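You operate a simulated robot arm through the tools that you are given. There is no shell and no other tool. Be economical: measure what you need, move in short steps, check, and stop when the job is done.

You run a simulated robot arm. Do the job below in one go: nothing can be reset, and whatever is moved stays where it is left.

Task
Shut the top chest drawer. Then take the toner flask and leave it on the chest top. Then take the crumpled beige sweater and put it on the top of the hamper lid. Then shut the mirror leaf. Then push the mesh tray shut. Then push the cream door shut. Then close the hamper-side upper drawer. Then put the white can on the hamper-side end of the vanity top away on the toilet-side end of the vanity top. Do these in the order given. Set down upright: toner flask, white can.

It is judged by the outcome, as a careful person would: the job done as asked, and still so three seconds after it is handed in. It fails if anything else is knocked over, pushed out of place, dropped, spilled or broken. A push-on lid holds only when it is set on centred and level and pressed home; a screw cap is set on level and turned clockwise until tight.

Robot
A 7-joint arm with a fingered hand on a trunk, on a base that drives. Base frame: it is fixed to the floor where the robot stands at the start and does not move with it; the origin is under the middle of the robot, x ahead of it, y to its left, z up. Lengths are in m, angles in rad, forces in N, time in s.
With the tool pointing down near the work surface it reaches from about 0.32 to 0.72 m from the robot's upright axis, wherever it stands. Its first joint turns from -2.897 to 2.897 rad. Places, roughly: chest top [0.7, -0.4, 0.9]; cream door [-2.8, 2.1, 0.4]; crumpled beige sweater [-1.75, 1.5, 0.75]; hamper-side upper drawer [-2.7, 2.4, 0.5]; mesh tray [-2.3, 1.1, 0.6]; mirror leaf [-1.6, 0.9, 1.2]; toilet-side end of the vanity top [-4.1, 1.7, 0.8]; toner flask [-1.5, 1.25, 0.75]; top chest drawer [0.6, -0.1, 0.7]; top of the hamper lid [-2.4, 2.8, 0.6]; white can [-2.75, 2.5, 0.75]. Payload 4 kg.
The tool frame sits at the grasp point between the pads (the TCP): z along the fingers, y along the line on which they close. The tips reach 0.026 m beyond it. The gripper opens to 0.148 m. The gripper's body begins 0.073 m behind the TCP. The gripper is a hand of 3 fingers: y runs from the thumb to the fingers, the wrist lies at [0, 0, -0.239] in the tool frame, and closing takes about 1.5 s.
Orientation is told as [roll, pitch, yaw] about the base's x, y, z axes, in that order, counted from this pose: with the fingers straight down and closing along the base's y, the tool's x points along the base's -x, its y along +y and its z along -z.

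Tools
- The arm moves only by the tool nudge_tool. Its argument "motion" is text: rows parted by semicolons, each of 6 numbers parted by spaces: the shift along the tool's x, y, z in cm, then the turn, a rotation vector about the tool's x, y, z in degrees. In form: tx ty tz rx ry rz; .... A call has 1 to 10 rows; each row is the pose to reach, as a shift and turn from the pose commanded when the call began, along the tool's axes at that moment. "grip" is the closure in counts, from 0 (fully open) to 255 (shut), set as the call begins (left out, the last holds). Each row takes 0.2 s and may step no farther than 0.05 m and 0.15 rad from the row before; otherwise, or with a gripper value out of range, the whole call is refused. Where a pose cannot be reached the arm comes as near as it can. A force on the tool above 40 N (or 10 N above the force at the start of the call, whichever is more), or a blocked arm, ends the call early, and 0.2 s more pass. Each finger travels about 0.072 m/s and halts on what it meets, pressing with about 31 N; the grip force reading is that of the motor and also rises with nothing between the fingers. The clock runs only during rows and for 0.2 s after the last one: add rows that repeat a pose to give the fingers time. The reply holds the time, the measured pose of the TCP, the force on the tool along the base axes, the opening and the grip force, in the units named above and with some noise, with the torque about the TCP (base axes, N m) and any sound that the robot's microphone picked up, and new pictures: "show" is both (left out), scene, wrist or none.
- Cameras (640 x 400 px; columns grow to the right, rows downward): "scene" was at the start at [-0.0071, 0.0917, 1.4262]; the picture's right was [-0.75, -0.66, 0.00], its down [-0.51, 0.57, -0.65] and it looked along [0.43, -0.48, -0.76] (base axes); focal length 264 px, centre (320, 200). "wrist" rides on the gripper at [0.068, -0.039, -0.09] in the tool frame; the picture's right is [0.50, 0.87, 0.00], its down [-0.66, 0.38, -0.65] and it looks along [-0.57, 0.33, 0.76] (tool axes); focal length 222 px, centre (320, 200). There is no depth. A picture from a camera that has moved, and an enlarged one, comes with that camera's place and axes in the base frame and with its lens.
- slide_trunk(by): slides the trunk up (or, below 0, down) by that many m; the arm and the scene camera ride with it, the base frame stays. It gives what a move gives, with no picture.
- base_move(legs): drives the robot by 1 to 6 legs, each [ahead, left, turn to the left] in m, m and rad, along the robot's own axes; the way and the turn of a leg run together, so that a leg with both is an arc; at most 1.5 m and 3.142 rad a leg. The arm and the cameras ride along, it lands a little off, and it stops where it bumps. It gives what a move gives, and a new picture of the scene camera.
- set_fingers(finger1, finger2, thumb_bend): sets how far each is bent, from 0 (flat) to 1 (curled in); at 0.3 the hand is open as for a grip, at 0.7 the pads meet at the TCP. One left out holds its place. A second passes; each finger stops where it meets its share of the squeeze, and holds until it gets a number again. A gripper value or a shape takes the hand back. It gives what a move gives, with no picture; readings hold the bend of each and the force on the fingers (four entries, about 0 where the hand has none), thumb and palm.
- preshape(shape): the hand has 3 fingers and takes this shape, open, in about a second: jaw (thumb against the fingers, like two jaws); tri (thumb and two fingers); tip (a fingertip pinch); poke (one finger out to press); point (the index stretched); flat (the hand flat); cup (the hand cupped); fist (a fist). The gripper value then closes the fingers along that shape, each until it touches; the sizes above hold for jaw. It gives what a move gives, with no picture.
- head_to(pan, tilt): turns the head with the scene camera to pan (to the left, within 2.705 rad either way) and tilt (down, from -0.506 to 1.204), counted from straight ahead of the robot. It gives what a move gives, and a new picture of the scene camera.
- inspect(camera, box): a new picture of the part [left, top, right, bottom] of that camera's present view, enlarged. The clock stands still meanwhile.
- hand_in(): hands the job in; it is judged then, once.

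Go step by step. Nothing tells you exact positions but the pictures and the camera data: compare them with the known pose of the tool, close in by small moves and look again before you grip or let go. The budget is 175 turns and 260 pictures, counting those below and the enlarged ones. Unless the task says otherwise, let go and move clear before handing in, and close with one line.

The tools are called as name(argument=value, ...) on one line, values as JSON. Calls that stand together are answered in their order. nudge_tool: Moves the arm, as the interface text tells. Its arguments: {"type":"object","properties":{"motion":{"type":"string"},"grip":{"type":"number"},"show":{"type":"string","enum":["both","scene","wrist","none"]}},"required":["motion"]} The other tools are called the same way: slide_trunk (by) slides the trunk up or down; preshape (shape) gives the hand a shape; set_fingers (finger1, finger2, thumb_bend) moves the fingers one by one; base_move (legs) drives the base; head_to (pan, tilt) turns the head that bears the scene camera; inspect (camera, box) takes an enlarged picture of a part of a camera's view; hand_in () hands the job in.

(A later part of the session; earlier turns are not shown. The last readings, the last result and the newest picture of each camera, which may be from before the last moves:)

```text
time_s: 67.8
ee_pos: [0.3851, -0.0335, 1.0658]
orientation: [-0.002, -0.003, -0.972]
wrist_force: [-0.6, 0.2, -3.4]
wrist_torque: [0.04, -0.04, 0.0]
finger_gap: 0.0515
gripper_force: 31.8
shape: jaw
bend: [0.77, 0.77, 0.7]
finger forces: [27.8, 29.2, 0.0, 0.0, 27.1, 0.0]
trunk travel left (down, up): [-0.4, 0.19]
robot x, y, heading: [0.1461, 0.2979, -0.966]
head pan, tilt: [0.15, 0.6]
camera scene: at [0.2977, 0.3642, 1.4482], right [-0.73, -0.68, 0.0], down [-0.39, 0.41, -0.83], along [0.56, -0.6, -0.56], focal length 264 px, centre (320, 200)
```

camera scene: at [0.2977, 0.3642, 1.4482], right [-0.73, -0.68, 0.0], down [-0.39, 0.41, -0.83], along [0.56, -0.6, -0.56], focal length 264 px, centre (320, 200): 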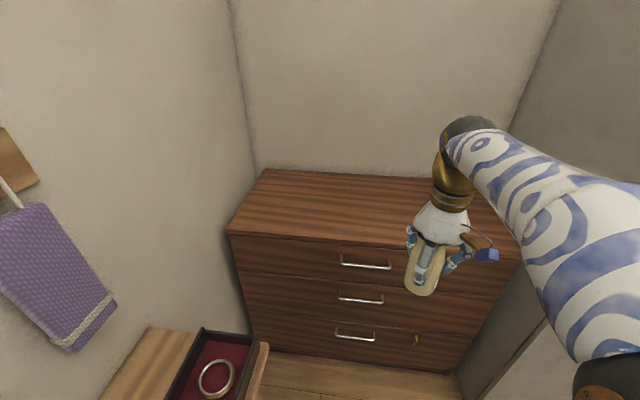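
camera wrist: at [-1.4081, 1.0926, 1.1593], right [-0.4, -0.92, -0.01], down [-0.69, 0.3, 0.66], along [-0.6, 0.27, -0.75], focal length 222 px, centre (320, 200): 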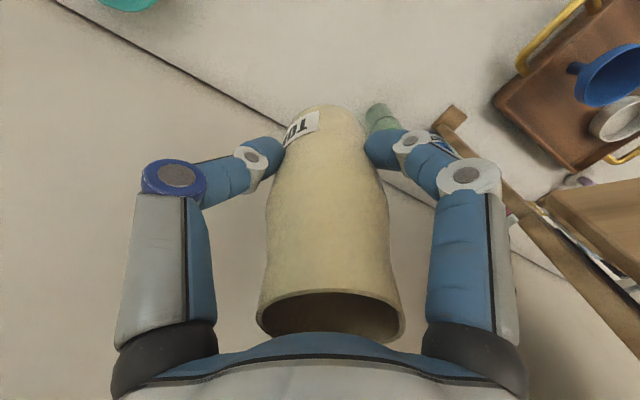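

The chest top is at z≈0.83, its front edge about 0.67 m ahead. I'll drive 0.27 m closer, keeping the flask above it.

base_move(legs=[[0.27, 0.03, 0]])

nudge_tool(motion="-3 0 0 0 0 0; -6 0 0 0 0 0; -9 0 0 0 0 0; -12 0 0 0 0 0; -15 0 0 0 0 0; -15 0 4 0 0 0; -15 0 8 0 0 0; -15 0 11 0 0 0")

```text
time_s: 69.7
ee_pos: [0.5617, -0.2378, 1.0651]
orientation: [-0.003, -0.004, -0.971]
wrist_force: [-0.1, -0.8, -3.5]
wrist_torque: [-0.05, -0.03, 0.02]
finger_gap: 0.0514
gripper_force: 30.9
shape: jaw
bend: [0.77, 0.77, 0.7]
finger forces: [27.9, 29.3, 0.0, 0.0, 27.1, 0.1]
trunk travel left (down, up): [-0.4, 0.19]
robot x, y, heading: [0.3221, 0.0894, -0.97]
head pan, tilt: [0.15, 0.6]
camera scene: at [0.476, 0.1595, 1.4482], right [-0.73, -0.69, 0.0], down [-0.39, 0.41, -0.82], along [0.57, -0.6, -0.57], focal length 264 px, centre (320, 200)
```

scene: 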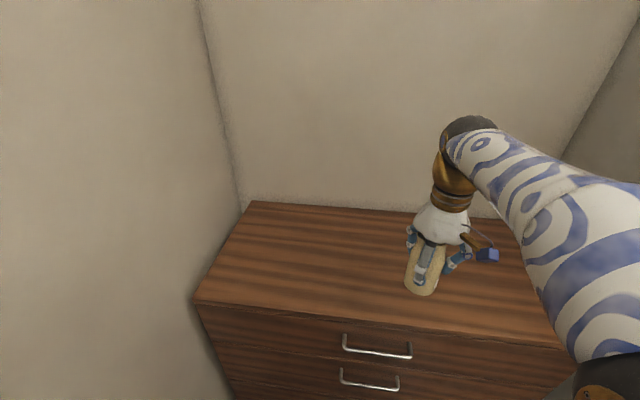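

```text
time_s: 71.5
ee_pos: [0.6495, -0.3616, 0.9575]
orientation: [-0.003, -0.003, -0.97]
wrist_force: [-0.5, -0.4, -2.5]
wrist_torque: [0.04, 0.02, -0.01]
finger_gap: 0.0511
gripper_force: 31.1
shape: jaw
bend: [0.77, 0.77, 0.7]
finger forces: [27.9, 29.0, 0.1, 0.0, 26.9, 0.0]
trunk travel left (down, up): [-0.4, 0.19]
robot x, y, heading: [0.3254, 0.0909, -0.965]
head pan, tilt: [0.15, 0.6]
camera scene: at [0.4761, 0.1594, 1.4482], right [-0.73, -0.69, 0.0], down [-0.39, 0.41, -0.82], along [0.57, -0.6, -0.57], focal length 264 px, centre (320, 200)
camera wrist: at [0.5793, -0.3276, 1.0472], right [0.43, 0.9, 0.0], down [0.68, -0.32, 0.66], along [0.59, -0.29, -0.76], focal length 222 px, centre (320, 200)
```

scene: 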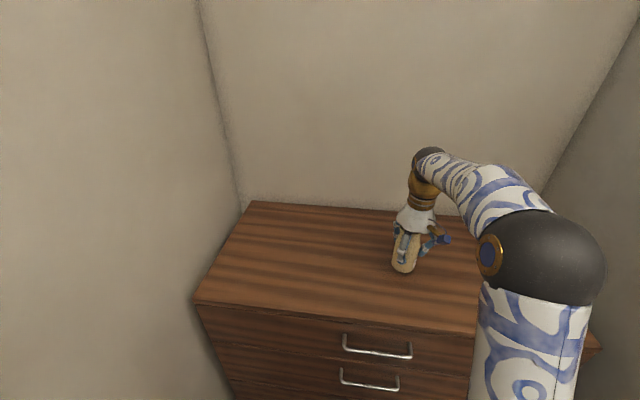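
wrist: 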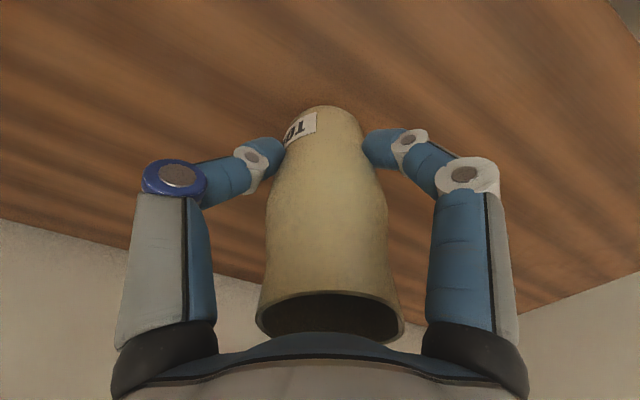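

The flask is over a clear area of the chest top. I'll lower in small steps, watching for contact.

nudge_tool(motion="0 0 1 0 0 0; 0 0 2 0 0 0; 0 0 2.5 0 0 0; 0 0 3 0 0 0", show="none")

nudge_tool(motion="0 0 0.4 0 0 0; 0 0 0.8 0 0 0", show="scene")

```text
time_s: 72.5
ee_pos: [0.6486, -0.3614, 0.9288]
orientation: [-0.001, -0.006, -0.972]
wrist_force: [-0.3, -0.4, 8.2]
wrist_torque: [0.0, 0.01, -0.02]
finger_gap: 0.0518
gripper_force: 30.7
shape: jaw
bend: [0.77, 0.77, 0.7]
finger forces: [29.2, 30.0, 0.0, 0.1, 28.6, 0.0]
trunk travel left (down, up): [-0.4, 0.19]
robot x, y, heading: [0.3252, 0.0902, -0.965]
head pan, tilt: [0.15, 0.6]
```

```text
time_s: 73.1
ee_pos: [0.6489, -0.3616, 0.9278]
orientation: [-0.001, -0.016, -0.969]
wrist_force: [-2.7, 3.7, 26.4]
wrist_torque: [0.08, 0.08, -0.08]
finger_gap: 0.053
gripper_force: 30.9
shape: jaw
bend: [0.78, 0.78, 0.71]
finger forces: [34.2, 32.4, 0.0, 0.0, 33.5, 0.0]
trunk travel left (down, up): [-0.4, 0.19]
robot x, y, heading: [0.3194, 0.0897, -0.964]
head pan, tilt: [0.15, 0.6]
stopped in row 2: the force on the tool passed its limit (the readings are from after the stop); the commanded pose is now the measured one
camera scene: at [0.474, 0.162, 1.4484], right [-0.73, -0.69, 0.0], down [-0.39, 0.41, -0.83], along [0.57, -0.6, -0.56], focal length 264 px, centre (320, 200)
```

scene: 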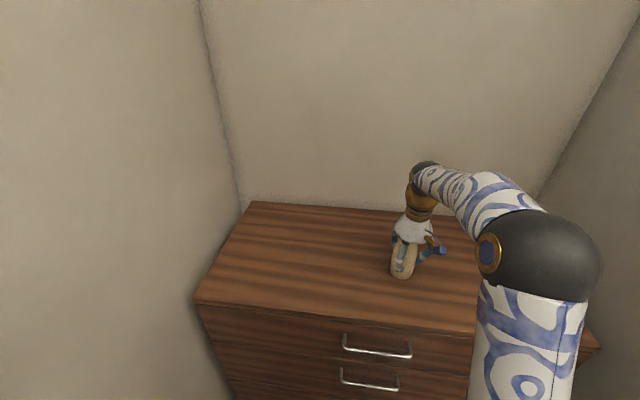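

Contact made with the chest top. I'll ease the press a little and open the hand.

nudge_tool(motion="0 0 -0.1 0 0 0; 0 0 -0.1 0 0 0", show="none")

nudge_tool(motion="0 0 0 0 0 0; 0 0 0 0 0 0; 0 0 0 0 0 0; 0 0 0 0 0 0; 0 0 0 0 0 0", grip=70)

```text
time_s: 73.7
ee_pos: [0.6486, -0.3611, 0.9284]
orientation: [-0.001, -0.013, -0.97]
wrist_force: [-2.5, 1.3, 26.5]
wrist_torque: [0.03, 0.07, -0.11]
finger_gap: 0.0529
gripper_force: 31.1
shape: jaw
bend: [0.78, 0.78, 0.71]
finger forces: [33.6, 32.8, 0.0, 0.0, 33.4, 0.0]
trunk travel left (down, up): [-0.4, 0.19]
robot x, y, heading: [0.3237, 0.0905, -0.965]
head pan, tilt: [0.15, 0.6]
```

```text
time_s: 74.9
ee_pos: [0.6486, -0.3617, 0.9261]
orientation: [-0.001, -0.01, -0.971]
wrist_force: [-0.3, 0.0, 0.0]
wrist_torque: [0.0, 0.02, -0.03]
finger_gap: 0.1067
gripper_force: 0.1
shape: jaw
bend: [0.27, 0.27, 0.59]
finger forces: [0.0, 0.0, 0.0, 0.0, 0.0, 0.0]
trunk travel left (down, up): [-0.4, 0.19]
robot x, y, heading: [0.325, 0.0906, -0.964]
head pan, tilt: [0.15, 0.6]
camera scene: at [0.4759, 0.1596, 1.4482], right [-0.73, -0.69, 0.0], down [-0.39, 0.41, -0.83], along [0.57, -0.6, -0.56], focal length 264 px, centre (320, 200)
camera wrist: at [0.5794, -0.3281, 1.0139], right [0.43, 0.9, -0.01], down [0.68, -0.32, 0.66], along [0.59, -0.29, -0.75], focal length 222 px, centre (320, 200)
```

scene: 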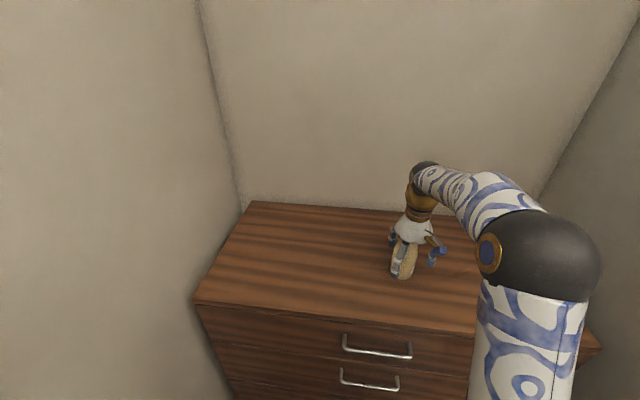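
wrist: 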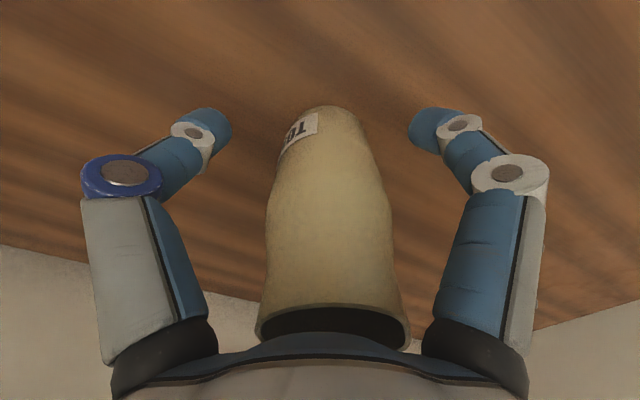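

The flask stands free. Raising straight up and checking.

nudge_tool(motion="0 0 -3 0 0 0; 0 0 -7 0 0 0; 0 0 -11 0 0 0; 0 0 -15 0 0 0; 0 0 -19 0 0 0; 4 0 -19 0 0 0; 8 0 -19 0 0 0; 12 0 -19 0 0 0; 15 0 -19 0 0 0", show="scene")

```text
time_s: 76.9
ee_pos: [0.5634, -0.2377, 1.1139]
orientation: [-0.002, -0.012, -0.971]
wrist_force: [0.5, 0.0, 0.6]
wrist_torque: [0.0, 0.0, 0.01]
finger_gap: 0.1071
gripper_force: 0.1
shape: jaw
bend: [0.27, 0.27, 0.59]
finger forces: [0.0, 0.0, 0.0, 0.0, 0.1, 0.0]
trunk travel left (down, up): [-0.4, 0.19]
robot x, y, heading: [0.3256, 0.0893, -0.965]
head pan, tilt: [0.15, 0.6]
camera scene: at [0.4758, 0.1599, 1.4482], right [-0.73, -0.69, 0.0], down [-0.39, 0.41, -0.83], along [0.57, -0.6, -0.56], focal length 264 px, centre (320, 200)
```

scene: 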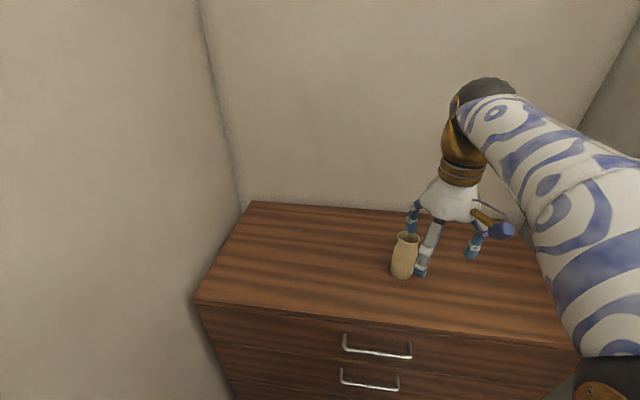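

The toner flask stands upright on the chest top. The sweater, hamper and vanity seem to be in a bathroom behind the desk wall, reached by the doorway at the far left, so I'll drive along the room toward it.

base_move(legs=[[-0.3, 0, 0], [0, 0, -1.55], [0, 0, -1.554], [0.25, 1.45, 0], [0.2, 1.3, 0]])

head_to(pan=0.5, tilt=0.35)

```text
time_s: 99.6
ee_pos: [-2.5691, -0.6509, 1.114]
orientation: [-0.001, -0.01, 2.197]
wrist_force: [0.1, 0.5, -0.4]
wrist_torque: [0.01, 0.02, -0.03]
finger_gap: 0.1073
gripper_force: 0.0
shape: jaw
bend: [0.27, 0.27, 0.59]
finger forces: [0.0, 0.1, 0.1, 0.1, 0.0, 0.1]
trunk travel left (down, up): [-0.4, 0.19]
robot x, y, heading: [-2.3255, -0.9711, 2.2]
head pan, tilt: [0.15, 0.6]
camera scene: at [-2.4693, -1.0493, 1.4482], right [0.71, 0.7, 0.0], down [0.4, -0.4, -0.83], along [-0.58, 0.59, -0.56], focal length 264 px, centre (320, 200)
```

scene: 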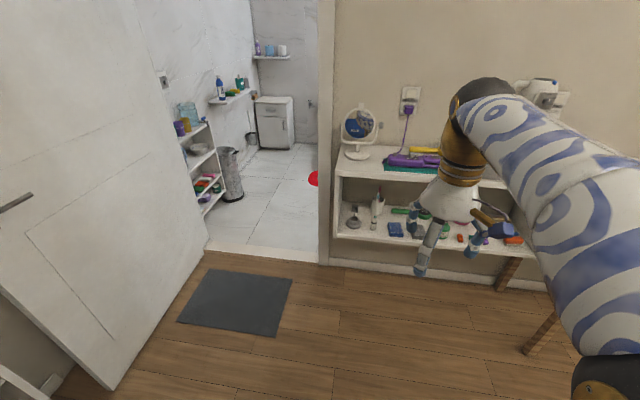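

```text
time_s: 100.5
ee_pos: [-2.5696, -0.6527, 1.1134]
orientation: [-0.002, -0.011, 2.197]
wrist_force: [1.2, -0.2, -0.9]
wrist_torque: [0.01, -0.02, 0.02]
finger_gap: 0.1069
gripper_force: 0.1
shape: jaw
bend: [0.27, 0.27, 0.59]
finger forces: [0.0, 0.0, 0.1, 0.1, 0.0, 0.1]
trunk travel left (down, up): [-0.4, 0.19]
robot x, y, heading: [-2.3226, -0.9744, 2.2]
head pan, tilt: [0.499, 0.351]
camera scene: at [-2.4912, -1.0723, 1.4709], right [0.43, 0.9, 0.0], down [0.31, -0.15, -0.94], along [-0.85, 0.4, -0.34], focal length 264 px, centre (320, 200)
```

scene: 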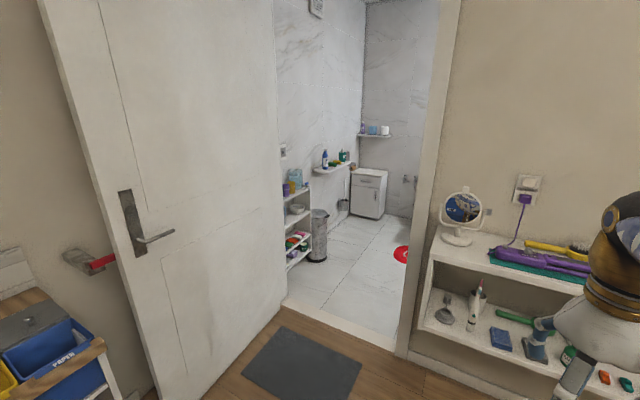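

The doorway spans along-wall s≈-3.7 to -2.8, with the door leaf held open on the left. I'll line up with its centre and drive to the threshold.

base_move(legs=[[0, 0.76, 0.014], [0.85, 0, 0]])

head_to(pan=-0.5, tilt=0.4)

```text
time_s: 106.5
ee_pos: [-3.3827, -0.9797, 1.1145]
orientation: [-0.003, -0.012, 2.435]
wrist_force: [0.4, -0.5, 0.1]
wrist_torque: [0.0, -0.01, -0.01]
finger_gap: 0.1071
gripper_force: 0.0
shape: jaw
bend: [0.27, 0.27, 0.59]
finger forces: [0.0, 0.0, 0.0, 0.0, 0.0, 0.0]
trunk travel left (down, up): [-0.4, 0.19]
robot x, y, heading: [-3.0677, -1.2367, 2.435]
head pan, tilt: [0.499, 0.351]
stopped in leg 2: the robot was blocked; the commanded pose is now the measured one
camera scene: at [-3.2084, -1.3706, 1.4709], right [0.2, 0.98, 0.0], down [0.34, -0.07, -0.94], along [-0.92, 0.19, -0.34], focal length 264 px, centre (320, 200)
```

scene: 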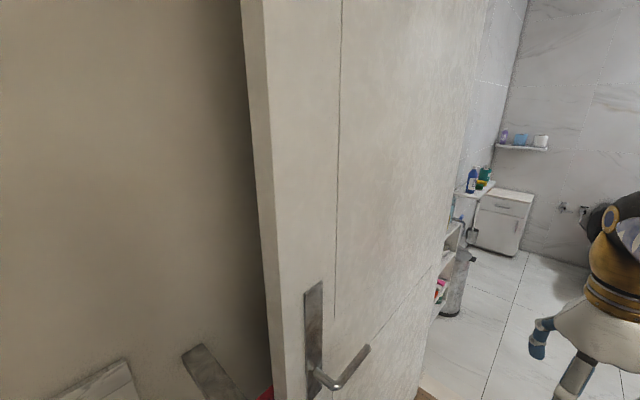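

```text
time_s: 107.7
ee_pos: [-3.3831, -0.978, 1.1133]
orientation: [-0.002, -0.011, 2.436]
wrist_force: [0.2, -0.5, 1.3]
wrist_torque: [0.0, 0.02, -0.01]
finger_gap: 0.1073
gripper_force: 0.0
shape: jaw
bend: [0.27, 0.27, 0.59]
finger forces: [0.0, 0.1, 0.0, 0.1, 0.1, 0.0]
trunk travel left (down, up): [-0.4, 0.19]
robot x, y, heading: [-3.0674, -1.2352, 2.442]
head pan, tilt: [-0.499, 0.4]
camera scene: at [-3.1508, -1.3023, 1.4664], right [0.93, 0.36, 0.0], down [0.14, -0.36, -0.92], along [-0.33, 0.86, -0.39], focal length 264 px, centre (320, 200)
```

scene: 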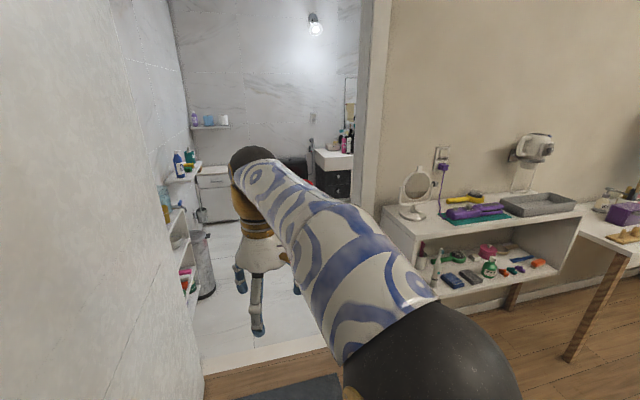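

I bumped something on the left (probably the door edge) and was turned slightly. I'll look down and left to see what touches.

head_to(pan=0.7, tilt=1.15)

head_to(pan=-0.3, tilt=1.15)

```text
time_s: 109.1
ee_pos: [-3.3834, -0.9785, 1.114]
orientation: [-0.002, -0.01, 2.433]
wrist_force: [0.1, -0.4, -0.3]
wrist_torque: [0.0, 0.0, -0.03]
finger_gap: 0.1072
gripper_force: 0.0
shape: jaw
bend: [0.27, 0.27, 0.59]
finger forces: [0.0, 0.0, 0.0, 0.0, 0.0, 0.0]
trunk travel left (down, up): [-0.4, 0.19]
robot x, y, heading: [-3.0688, -1.2324, 2.437]
head pan, tilt: [0.7, 1.15]
camera scene: at [-3.1771, -1.3883, 1.4065], right [0.0, 1.0, 0.0], down [0.91, 0.0, -0.41], along [-0.41, 0.0, -0.91], focal length 264 px, centre (320, 200)
```

scene: 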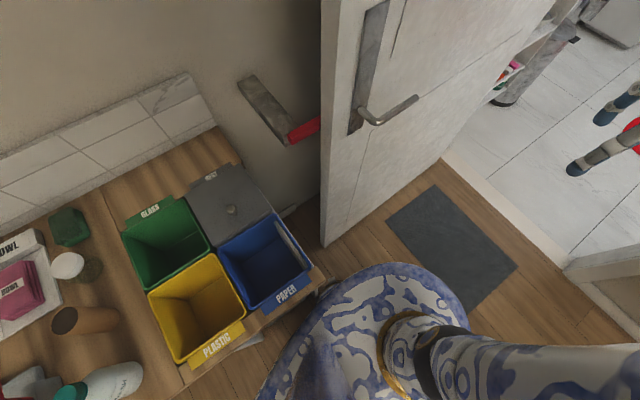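

```text
time_s: 110.4
ee_pos: [-3.3842, -0.9774, 1.1132]
orientation: [-0.002, -0.01, 2.431]
wrist_force: [0.6, 0.2, 0.5]
wrist_torque: [-0.01, 0.01, 0.02]
finger_gap: 0.1069
gripper_force: 0.1
shape: jaw
bend: [0.27, 0.27, 0.59]
finger forces: [0.0, 0.0, 0.0, 0.0, 0.0, 0.0]
trunk travel left (down, up): [-0.4, 0.19]
robot x, y, heading: [-3.0674, -1.2336, 2.437]
head pan, tilt: [-0.3, 1.15]
camera scene: at [-3.1496, -1.3383, 1.4065], right [0.84, 0.54, 0.0], down [0.49, -0.77, -0.41], along [-0.22, 0.34, -0.91], focal length 264 px, centre (320, 200)
```

scene: 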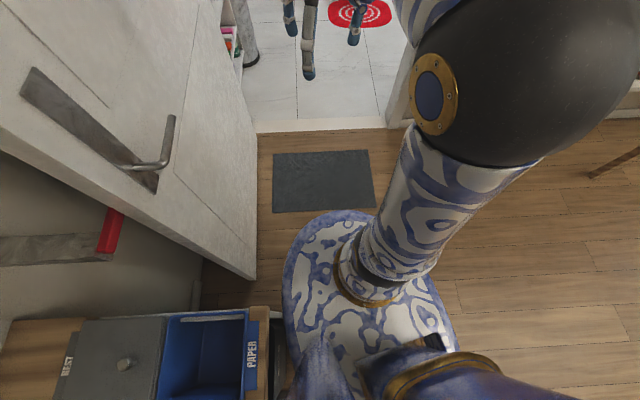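

The base disc (radius ≈0.33) touched the leg of the bin table at the left. I'll step back to the right, re-align, then go diagonally into the doorway.

base_move(legs=[[-0.04, -0.15, 0], [0, 0, -0.223], [0.5, 0.18, 0]])

head_to(pan=0.0, tilt=0.7)

```text
time_s: 115.3
ee_pos: [-3.6365, -0.5203, 1.1136]
orientation: [-0.002, -0.011, 2.202]
wrist_force: [0.5, 0.6, -0.2]
wrist_torque: [-0.01, -0.03, -0.02]
finger_gap: 0.1073
gripper_force: 0.0
shape: jaw
bend: [0.27, 0.27, 0.59]
finger forces: [0.0, 0.0, 0.0, 0.1, 0.0, 0.1]
trunk travel left (down, up): [-0.4, 0.19]
robot x, y, heading: [-3.3834, -0.8408, 2.205]
head pan, tilt: [-0.3, 1.15]
camera scene: at [-3.4902, -0.9247, 1.4065], right [0.94, 0.33, 0.0], down [0.3, -0.86, -0.41], along [-0.13, 0.39, -0.91], focal length 264 px, centre (320, 200)
```

scene: 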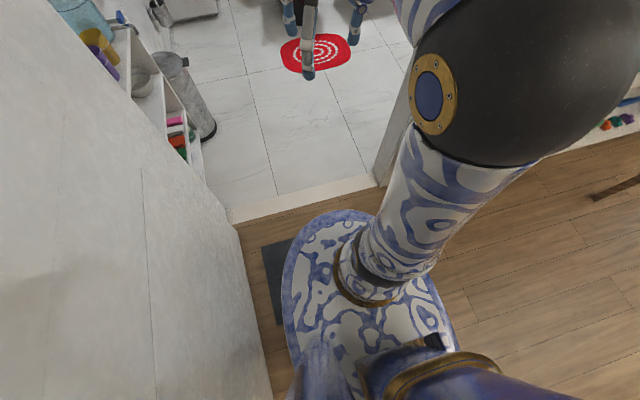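

```text
time_s: 116.2
ee_pos: [-3.635, -0.5212, 1.1142]
orientation: [-0.002, -0.012, 2.204]
wrist_force: [-0.1, 0.5, -0.2]
wrist_torque: [0.0, 0.02, -0.01]
finger_gap: 0.1072
gripper_force: 0.0
shape: jaw
bend: [0.27, 0.27, 0.59]
finger forces: [0.0, 0.0, 0.0, 0.0, 0.0, 0.0]
trunk travel left (down, up): [-0.4, 0.19]
robot x, y, heading: [-3.3902, -0.84, 2.204]
head pan, tilt: [0.0, 0.7]
camera scene: at [-3.521, -0.9126, 1.4395], right [0.8, 0.59, 0.0], down [0.38, -0.52, -0.76], along [-0.45, 0.61, -0.64], focal length 264 px, centre (320, 200)
```

scene: 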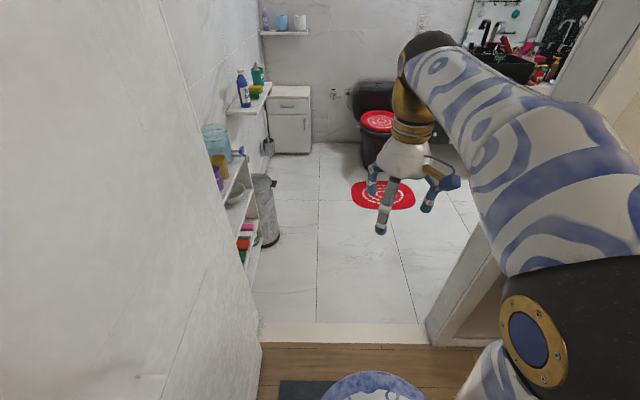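

The doorway is centred ahead (s -3.68 to -2.77). There's a red bath mat and toilet beyond; I'll drive straight in about 1.05 m and then look right.

base_move(legs=[[0.5, 0, 0.01], [0.52, 0, 0]])

head_to(pan=-1.3, tilt=0.5)

head_to(pan=-0.5, tilt=0.5)

```text
time_s: 121.7
ee_pos: [-4.2587, 0.2725, 1.1138]
orientation: [-0.002, -0.011, 2.225]
wrist_force: [0.5, 0.4, -0.8]
wrist_torque: [-0.05, 0.01, 0.02]
finger_gap: 0.1073
gripper_force: 0.2
shape: jaw
bend: [0.27, 0.27, 0.59]
finger forces: [0.0, 0.0, 0.0, 0.1, 0.0, 0.1]
trunk travel left (down, up): [-0.4, 0.19]
robot x, y, heading: [-4.0024, -0.0395, 2.229]
head pan, tilt: [0.0, 0.7]
camera scene: at [-4.1339, -0.1155, 1.4396], right [0.79, 0.61, 0.0], down [0.4, -0.51, -0.76], along [-0.47, 0.6, -0.64], focal length 264 px, centre (320, 200)
```

scene: 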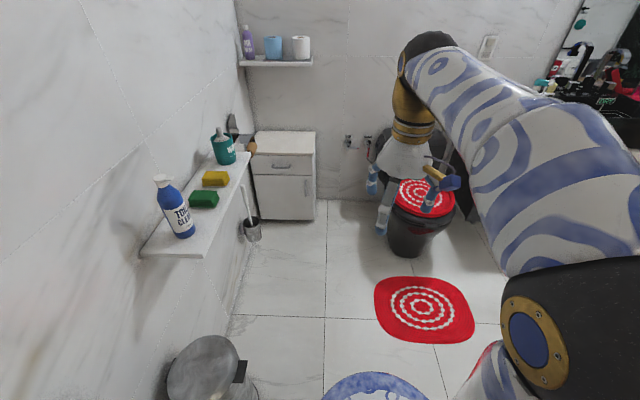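

```text
time_s: 123.2
ee_pos: [-4.2588, 0.2728, 1.1136]
orientation: [-0.002, -0.012, 2.226]
wrist_force: [0.1, -0.6, 0.2]
wrist_torque: [-0.01, 0.0, 0.02]
finger_gap: 0.107
gripper_force: 0.0
shape: jaw
bend: [0.27, 0.27, 0.59]
finger forces: [0.0, 0.0, 0.1, 0.0, 0.0, 0.1]
trunk travel left (down, up): [-0.4, 0.19]
robot x, y, heading: [-3.9982, -0.0402, 2.234]
head pan, tilt: [-1.3, 0.499]
camera scene: at [-4.0275, -0.1095, 1.4573], right [0.8, -0.6, 0.0], down [-0.29, -0.38, -0.88], along [0.52, 0.71, -0.48], focal length 264 px, centre (320, 200)
```

scene: 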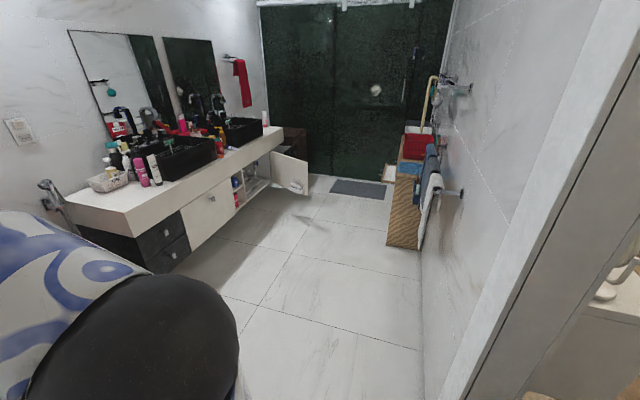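

```text
time_s: 124.3
ee_pos: [-4.2582, 0.2731, 1.1149]
orientation: [-0.002, -0.012, 2.227]
wrist_force: [0.3, 0.2, 0.1]
wrist_torque: [0.0, 0.03, 0.0]
finger_gap: 0.1074
gripper_force: 0.1
shape: jaw
bend: [0.27, 0.27, 0.59]
finger forces: [0.1, 0.0, 0.1, 0.1, 0.0, 0.0]
trunk travel left (down, up): [-0.4, 0.19]
robot x, y, heading: [-3.9975, -0.0438, 2.231]
head pan, tilt: [-0.499, 0.499]
camera scene: at [-4.0964, -0.0928, 1.4573], right [0.99, 0.16, 0.0], down [0.08, -0.47, -0.88], along [-0.14, 0.87, -0.48], focal length 264 px, centre (320, 200)
```

scene: 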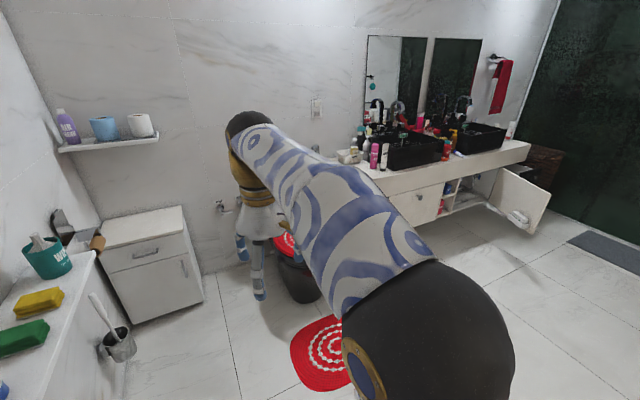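

I see the vanity with its open cream door on the far wall, the shower glass at the end, and a narrow cabinet on the right wall. I'll inspect for the sweater, tray and hamper.

head_to(pan=-1.3, tilt=0.4)

inspect(camera="scene", box=[340, 60, 480, 270])

inspect(camera="scene", box=[60, 90, 340, 270])

```text
time_s: 125.5
ee_pos: [-4.2577, 0.2736, 1.1137]
orientation: [-0.001, -0.012, 2.228]
wrist_force: [0.6, 0.2, -0.5]
wrist_torque: [-0.01, -0.02, -0.01]
finger_gap: 0.1071
gripper_force: 0.0
shape: jaw
bend: [0.27, 0.27, 0.59]
finger forces: [0.0, 0.0, 0.0, 0.0, 0.0, 0.1]
trunk travel left (down, up): [-0.4, 0.19]
robot x, y, heading: [-3.9997, -0.0395, 2.226]
head pan, tilt: [-1.3, 0.4]
camera scene: at [-4.0266, -0.1082, 1.4664], right [0.8, -0.6, 0.0], down [-0.23, -0.31, -0.92], along [0.55, 0.74, -0.39], focal length 264 px, centre (320, 200)
```

scene: 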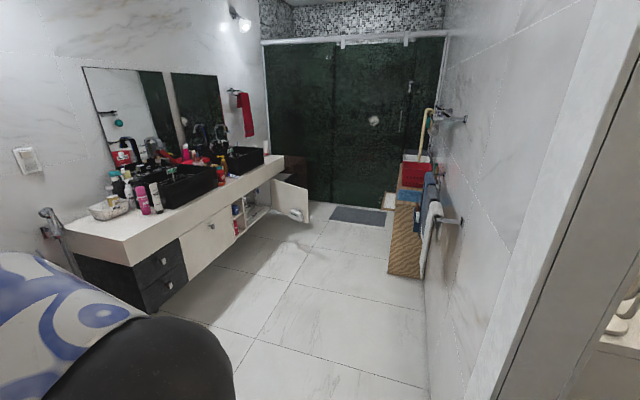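

```text
1.90 times, centred on (410, 165) of scene
camera zoom: at [-4.0266, -0.1082, 1.4664], right [0.8, -0.6, 0.0], down [-0.23, -0.31, -0.92], along [0.55, 0.74, -0.39], focal length 504 px, centre (149, 267)
```

zoom: 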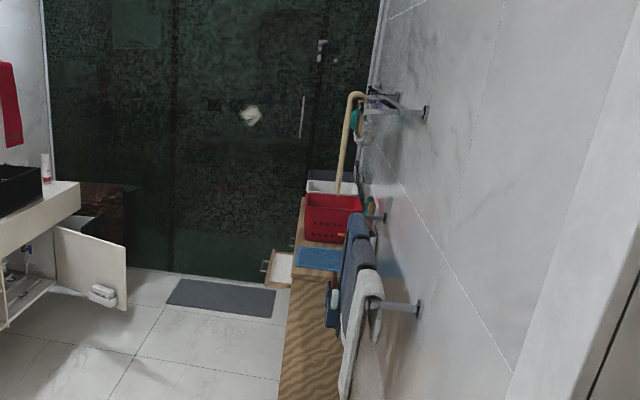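

```text
2.22 times, centred on (200, 180) of scene
camera zoom: at [-4.0266, -0.1082, 1.4664], right [0.8, -0.6, 0.0], down [-0.23, -0.31, -0.92], along [0.55, 0.74, -0.39], focal length 588 px, centre (587, 244)
```

zoom: 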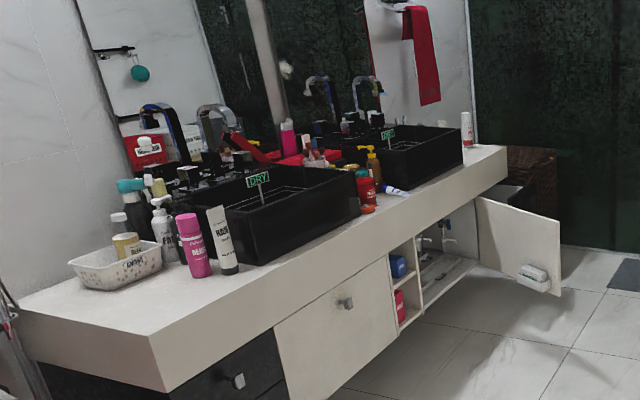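

Bathroom layout is clear: the passage between the narrow cabinet (with the open mesh tray) and the open cream door is tight. I'll turn to face along the room and advance 1.2 m, skirting the bath mat, then measure.

base_move(legs=[[0, 0, -1.585], [1.2, 0.17, 0]])

head_to(pan=-0.1, tilt=0.5)

head_to(pan=0.5, tilt=0.7)

```text
time_s: 135.3
ee_pos: [-2.8803, 1.102, 1.1133]
orientation: [-0.002, -0.01, 0.677]
wrist_force: [0.0, -0.3, -0.5]
wrist_torque: [-0.01, 0.01, 0.0]
finger_gap: 0.107
gripper_force: 0.2
shape: jaw
bend: [0.27, 0.27, 0.59]
finger forces: [0.1, 0.0, 0.0, 0.1, 0.0, 0.1]
trunk travel left (down, up): [-0.4, 0.19]
robot x, y, heading: [-3.1877, 0.8371, 0.684]
head pan, tilt: [-1.3, 0.4]
camera scene: at [-3.2533, 0.8619, 1.4664], right [-0.58, -0.81, 0.0], down [-0.32, 0.23, -0.92], along [0.75, -0.53, -0.39], focal length 264 px, centre (320, 200)
```

scene: 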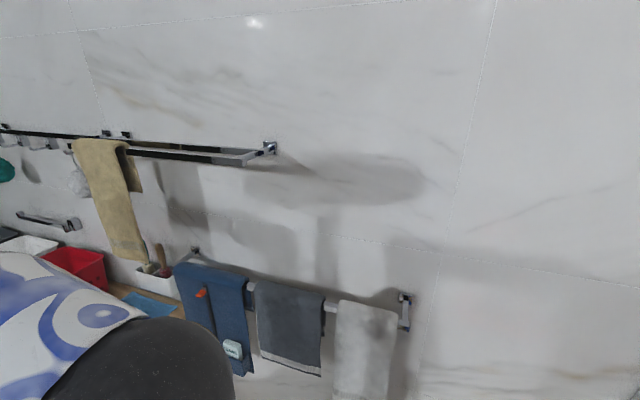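

```text
time_s: 136.7
ee_pos: [-2.879, 1.1006, 1.1134]
orientation: [-0.004, -0.011, 0.676]
wrist_force: [0.0, 0.8, -0.3]
wrist_torque: [0.01, -0.02, -0.02]
finger_gap: 0.1072
gripper_force: 0.0
shape: jaw
bend: [0.27, 0.27, 0.59]
finger forces: [0.1, 0.0, 0.0, 0.0, 0.0, 0.0]
trunk travel left (down, up): [-0.4, 0.19]
robot x, y, heading: [-3.1883, 0.8373, 0.683]
head pan, tilt: [-0.099, 0.499]
camera scene: at [-3.2527, 0.9656, 1.4573], right [0.55, -0.84, 0.0], down [-0.4, -0.26, -0.88], along [0.73, 0.48, -0.48], focal length 264 px, centre (320, 200)
```

scene: 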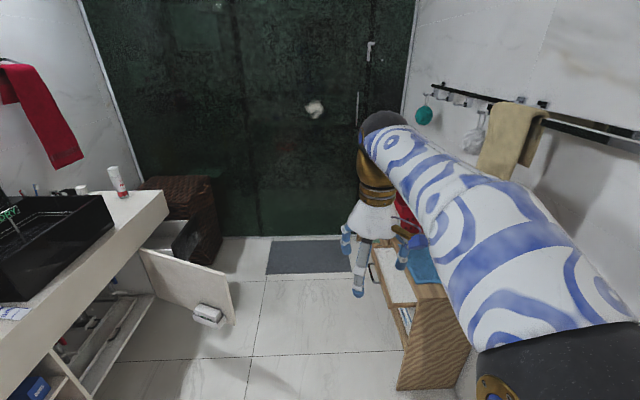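

```text
time_s: 137.7
ee_pos: [-2.8802, 1.1016, 1.1138]
orientation: [-0.002, -0.012, 0.677]
wrist_force: [0.2, -0.1, 0.6]
wrist_torque: [-0.01, -0.02, -0.01]
finger_gap: 0.1071
gripper_force: 0.0
shape: jaw
bend: [0.27, 0.27, 0.59]
finger forces: [0.1, 0.0, 0.0, 0.0, 0.0, 0.0]
trunk travel left (down, up): [-0.4, 0.19]
robot x, y, heading: [-3.1904, 0.8382, 0.683]
head pan, tilt: [0.499, 0.7]
camera scene: at [-3.2964, 0.9942, 1.4396], right [0.92, -0.38, 0.0], down [-0.25, -0.6, -0.77], along [0.29, 0.71, -0.64], focal length 264 px, centre (320, 200)
```

scene: 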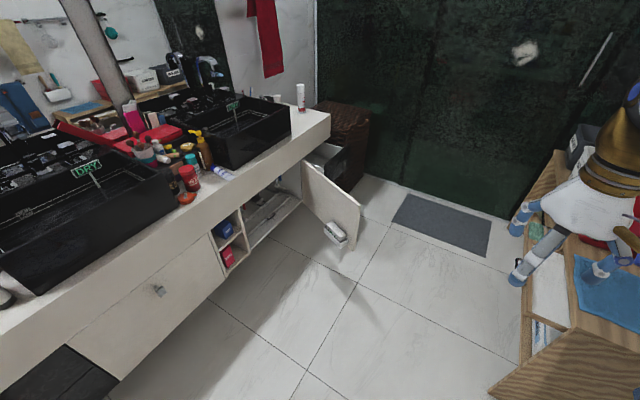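

The hamper-side drawer and cream door are both open at the far end of the vanity, and the mesh tray sticks out of the cabinet. I'll zoom in on the cabinet.

head_to(pan=-0.15, tilt=0.75)

inspect(camera="scene", box=[320, 100, 520, 360])

nudge_tool(motion="0 0 0 0 0 0", show="wrist")

```text
time_s: 138.7
ee_pos: [-2.8803, 1.1019, 1.1136]
orientation: [-0.002, -0.013, 0.678]
wrist_force: [-0.5, 0.3, 0.3]
wrist_torque: [-0.02, 0.0, 0.0]
finger_gap: 0.1069
gripper_force: 0.1
shape: jaw
bend: [0.27, 0.27, 0.59]
finger forces: [0.0, 0.0, 0.0, 0.0, 0.0, 0.0]
trunk travel left (down, up): [-0.4, 0.19]
robot x, y, heading: [-3.1891, 0.8413, 0.686]
head pan, tilt: [-0.15, 0.75]
camera scene: at [-3.2574, 0.9577, 1.4353], right [0.51, -0.86, 0.0], down [-0.59, -0.35, -0.73], along [0.63, 0.37, -0.68], focal length 264 px, centre (320, 200)
```

scene: 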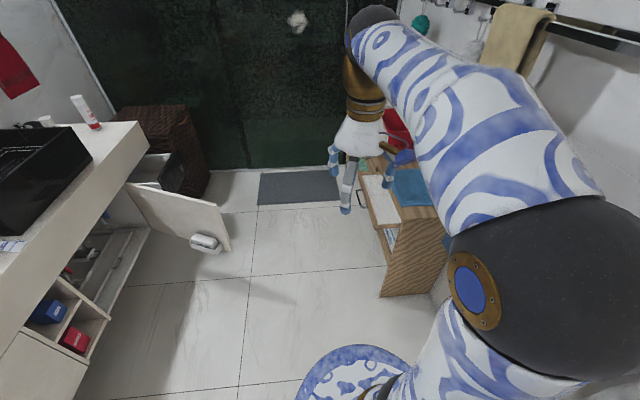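

```text
1.54 times, centred on (420, 230) of scene
camera zoom: at [-3.2574, 0.9577, 1.4353], right [0.51, -0.86, 0.0], down [-0.59, -0.35, -0.73], along [0.63, 0.37, -0.68], focal length 407 px, centre (166, 154)
```

zoom: 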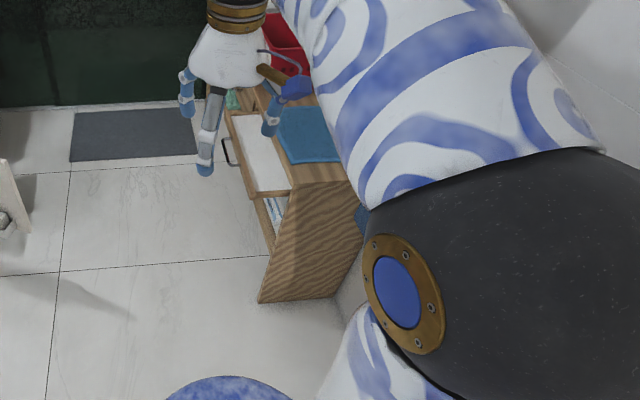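

```text
time_s: 139.1
ee_pos: [-2.8793, 1.1012, 1.1151]
orientation: [-0.002, -0.013, 0.677]
wrist_force: [0.3, -0.5, -0.4]
wrist_torque: [-0.03, -0.01, -0.03]
finger_gap: 0.1071
gripper_force: 0.0
shape: jaw
bend: [0.27, 0.27, 0.59]
finger forces: [0.1, 0.0, 0.0, 0.0, 0.1, 0.0]
trunk travel left (down, up): [-0.4, 0.19]
robot x, y, heading: [-3.1851, 0.8362, 0.686]
head pan, tilt: [-0.15, 0.75]
camera wrist: at [-2.9077, 1.0278, 1.2022], right [-0.93, 0.36, -0.01], down [0.27, 0.7, 0.66], along [0.24, 0.61, -0.75], focal length 222 px, centre (320, 200)
```

wrist: 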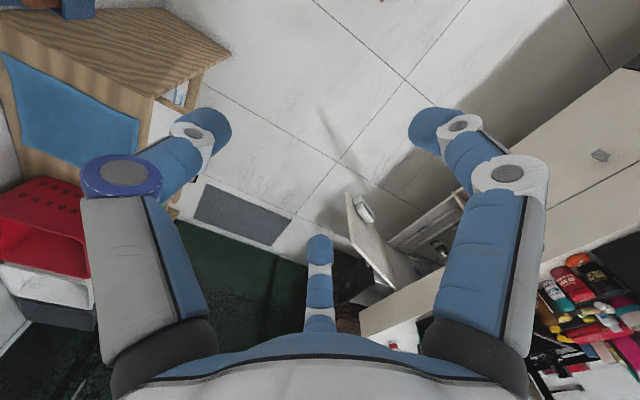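

The passage is clear at n≈2.72 (door edge at 3.11, tray handle at 2.44). I'll straighten and drive through carefully.

base_move(legs=[[0, 0, -0.042], [0.5, 0.14, 0]])

head_to(pan=-0.3, tilt=0.9)

```text
time_s: 142.6
ee_pos: [-2.5583, 1.5044, 1.1132]
orientation: [-0.001, -0.013, 0.641]
wrist_force: [-0.5, 0.1, -0.2]
wrist_torque: [-0.02, -0.01, 0.0]
finger_gap: 0.1071
gripper_force: 0.0
shape: jaw
bend: [0.27, 0.27, 0.59]
finger forces: [0.0, 0.1, 0.1, 0.0, 0.0, 0.1]
trunk travel left (down, up): [-0.4, 0.19]
robot x, y, heading: [-2.8735, 1.2522, 0.641]
head pan, tilt: [-0.15, 0.75]
camera scene: at [-2.9405, 1.3737, 1.4353], right [0.48, -0.88, 0.0], down [-0.6, -0.32, -0.73], along [0.64, 0.35, -0.68], focal length 264 px, centre (320, 200)
```

scene: 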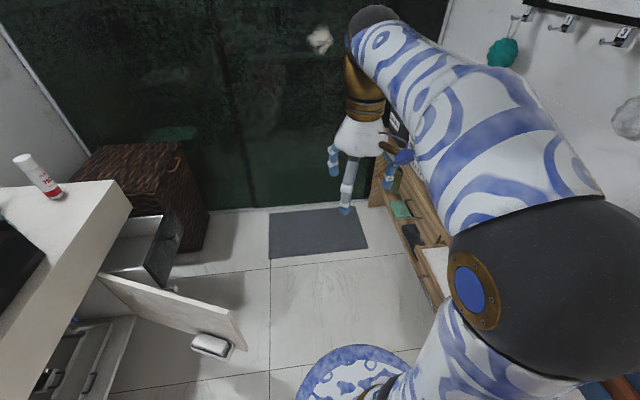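

```text
time_s: 143.3
ee_pos: [-2.5585, 1.5026, 1.1141]
orientation: [-0.002, -0.013, 0.64]
wrist_force: [-0.9, 0.1, 0.5]
wrist_torque: [-0.03, -0.03, 0.02]
finger_gap: 0.1069
gripper_force: 0.1
shape: jaw
bend: [0.27, 0.27, 0.59]
finger forces: [0.1, 0.0, 0.0, 0.0, 0.0, 0.0]
trunk travel left (down, up): [-0.4, 0.19]
robot x, y, heading: [-2.8758, 1.2495, 0.642]
head pan, tilt: [-0.3, 0.901]
camera scene: at [-2.9423, 1.3599, 1.4234], right [0.34, -0.94, 0.0], down [-0.74, -0.27, -0.62], along [0.58, 0.21, -0.78], focal length 264 px, centre (320, 200)
```

scene: 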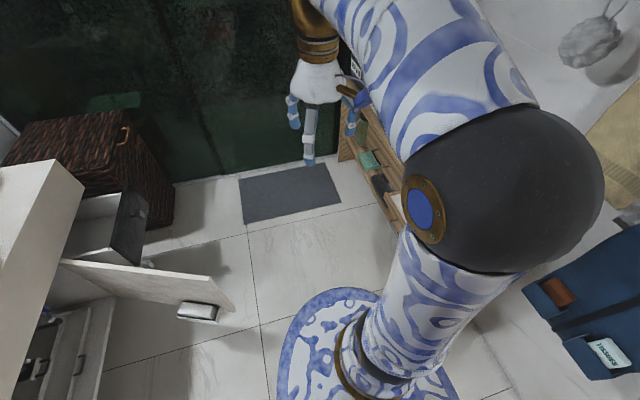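

Clear on both sides. Driving 0.65 m further ahead, then looking at the right wall for the sweater.

base_move(legs=[[0.65, 0, 0]])

head_to(pan=-1.5, tilt=0.8)

head_to(pan=-0.9, tilt=0.8)

nudge_tool(motion="0 0 0 0 0 0", show="wrist")

```text
time_s: 146.9
ee_pos: [-2.0439, 1.9002, 1.1125]
orientation: [-0.002, -0.013, 0.652]
wrist_force: [0.1, -0.2, 0.2]
wrist_torque: [0.02, 0.02, -0.03]
finger_gap: 0.1073
gripper_force: 0.0
shape: jaw
bend: [0.27, 0.27, 0.59]
finger forces: [0.0, 0.1, 0.1, 0.0, 0.0, 0.1]
trunk travel left (down, up): [-0.4, 0.19]
robot x, y, heading: [-2.3596, 1.6437, 0.657]
head pan, tilt: [-0.3, 0.901]
camera scene: at [-2.4265, 1.7526, 1.4234], right [0.35, -0.94, 0.0], down [-0.73, -0.27, -0.62], along [0.58, 0.22, -0.78], focal length 264 px, centre (320, 200)
```

scene: 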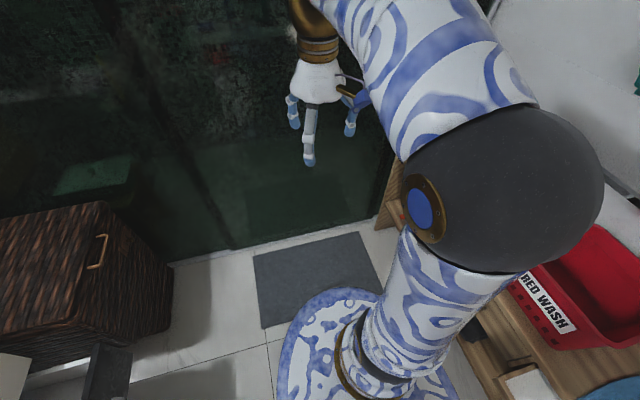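

```text
time_s: 148.3
ee_pos: [-2.0427, 1.9, 1.1144]
orientation: [-0.001, -0.011, 0.65]
wrist_force: [0.7, 0.8, -0.3]
wrist_torque: [0.02, -0.02, 0.0]
finger_gap: 0.107
gripper_force: 0.1
shape: jaw
bend: [0.27, 0.27, 0.59]
finger forces: [0.0, 0.0, 0.1, 0.0, 0.0, 0.0]
trunk travel left (down, up): [-0.4, 0.19]
robot x, y, heading: [-2.3582, 1.6493, 0.658]
head pan, tilt: [-1.499, 0.799]
camera scene: at [-2.4436, 1.6661, 1.4313], right [-0.75, -0.67, 0.0], down [-0.48, 0.54, -0.7], along [0.46, -0.52, -0.72], focal length 264 px, centre (320, 200)
```

scene: 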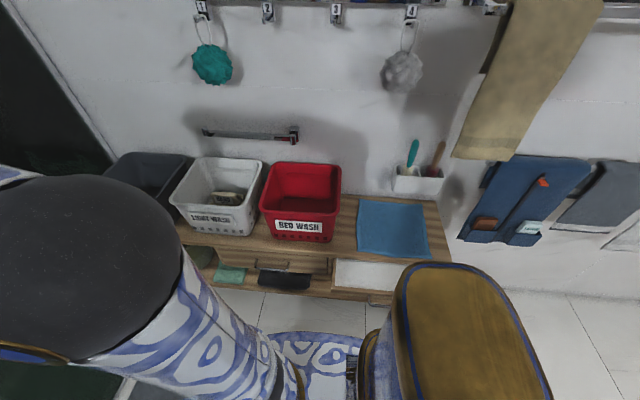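

```text
time_s: 149.3
ee_pos: [-2.0439, 1.9003, 1.1138]
orientation: [-0.002, -0.012, 0.65]
wrist_force: [-0.9, 0.2, 0.9]
wrist_torque: [-0.01, 0.0, 0.01]
finger_gap: 0.1068
gripper_force: 0.0
shape: jaw
bend: [0.27, 0.27, 0.59]
finger forces: [0.0, 0.0, 0.0, 0.0, 0.1, 0.0]
trunk travel left (down, up): [-0.4, 0.19]
robot x, y, heading: [-2.3615, 1.6474, 0.657]
head pan, tilt: [-0.901, 0.799]
camera scene: at [-2.419, 1.7067, 1.4313], right [-0.24, -0.97, 0.0], down [-0.7, 0.17, -0.7], along [0.68, -0.17, -0.72], focal length 264 px, centre (320, 200)
```

scene: 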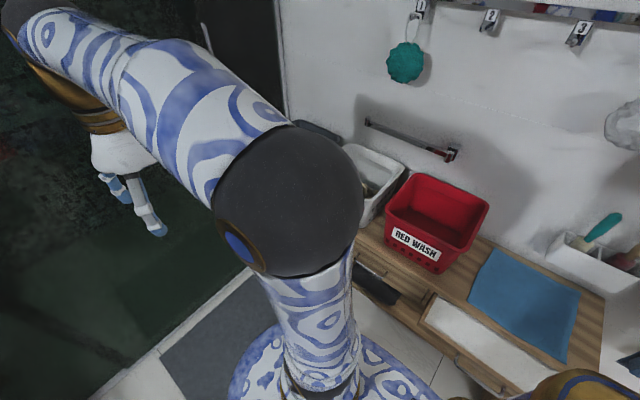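

```text
time_s: 149.7
ee_pos: [-2.0437, 1.9003, 1.1135]
orientation: [-0.002, -0.013, 0.653]
wrist_force: [0.0, 0.1, 0.3]
wrist_torque: [0.02, -0.01, -0.03]
finger_gap: 0.107
gripper_force: 0.0
shape: jaw
bend: [0.27, 0.27, 0.59]
finger forces: [0.0, 0.0, 0.1, 0.0, 0.0, 0.0]
trunk travel left (down, up): [-0.4, 0.19]
robot x, y, heading: [-2.3592, 1.6426, 0.659]
head pan, tilt: [-0.901, 0.799]
camera wrist: at [-2.0734, 1.8274, 1.2022], right [-0.92, 0.39, -0.01], down [0.29, 0.69, 0.66], along [0.26, 0.61, -0.75], focal length 222 px, centre (320, 200)
```

wrist: 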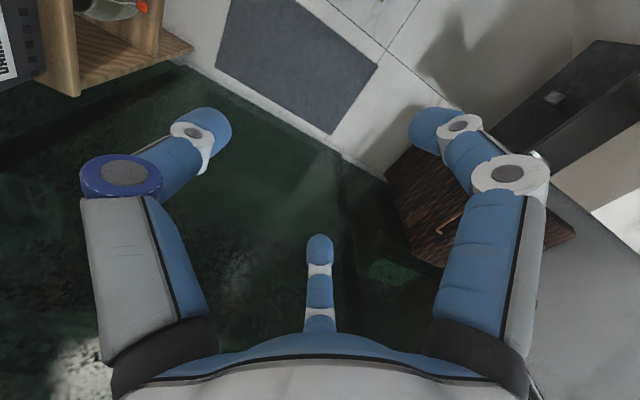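

Three laundry baskets stand on the cabinet; something lies in the "light wash" one. Zooming in.

head_to(pan=-1.5, tilt=0.8)

inspect(camera="scene", box=[80, 140, 360, 315])

```text
time_s: 150.7
ee_pos: [-2.0442, 1.8988, 1.114]
orientation: [-0.002, -0.012, 0.651]
wrist_force: [1.0, 0.5, 0.7]
wrist_torque: [0.03, -0.03, -0.01]
finger_gap: 0.1073
gripper_force: 0.1
shape: jaw
bend: [0.27, 0.27, 0.59]
finger forces: [0.0, 0.0, 0.0, 0.0, 0.1, 0.0]
trunk travel left (down, up): [-0.4, 0.19]
robot x, y, heading: [-2.3587, 1.6431, 0.654]
head pan, tilt: [-1.499, 0.799]
camera scene: at [-2.4436, 1.6661, 1.4313], right [-0.75, -0.67, 0.0], down [-0.48, 0.54, -0.7], along [0.46, -0.52, -0.72], focal length 264 px, centre (320, 200)
```

scene: 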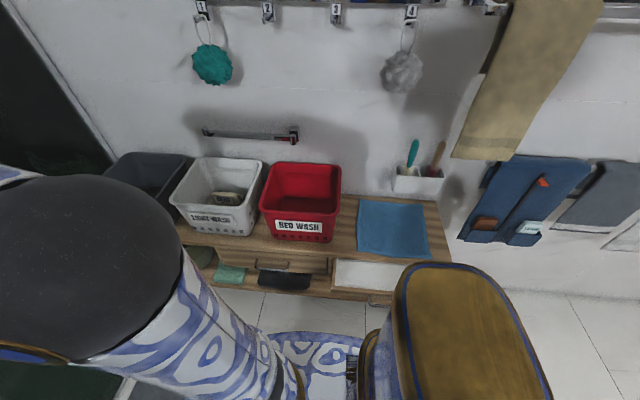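

```text
2.29 times, centred on (220, 228) of scene
camera zoom: at [-2.4436, 1.6661, 1.4313], right [-0.75, -0.67, 0.0], down [-0.48, 0.54, -0.7], along [0.46, -0.52, -0.72], focal length 605 px, centre (549, 137)
```

zoom: 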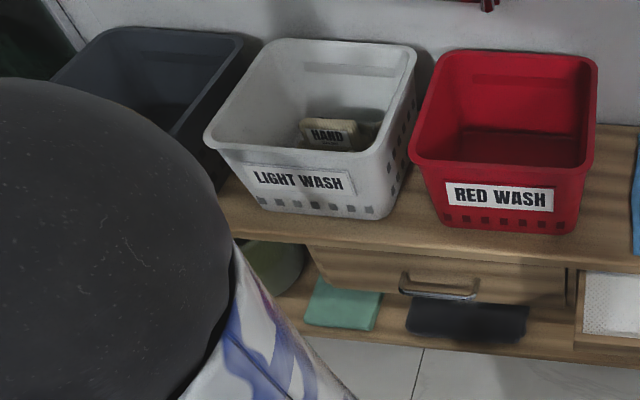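

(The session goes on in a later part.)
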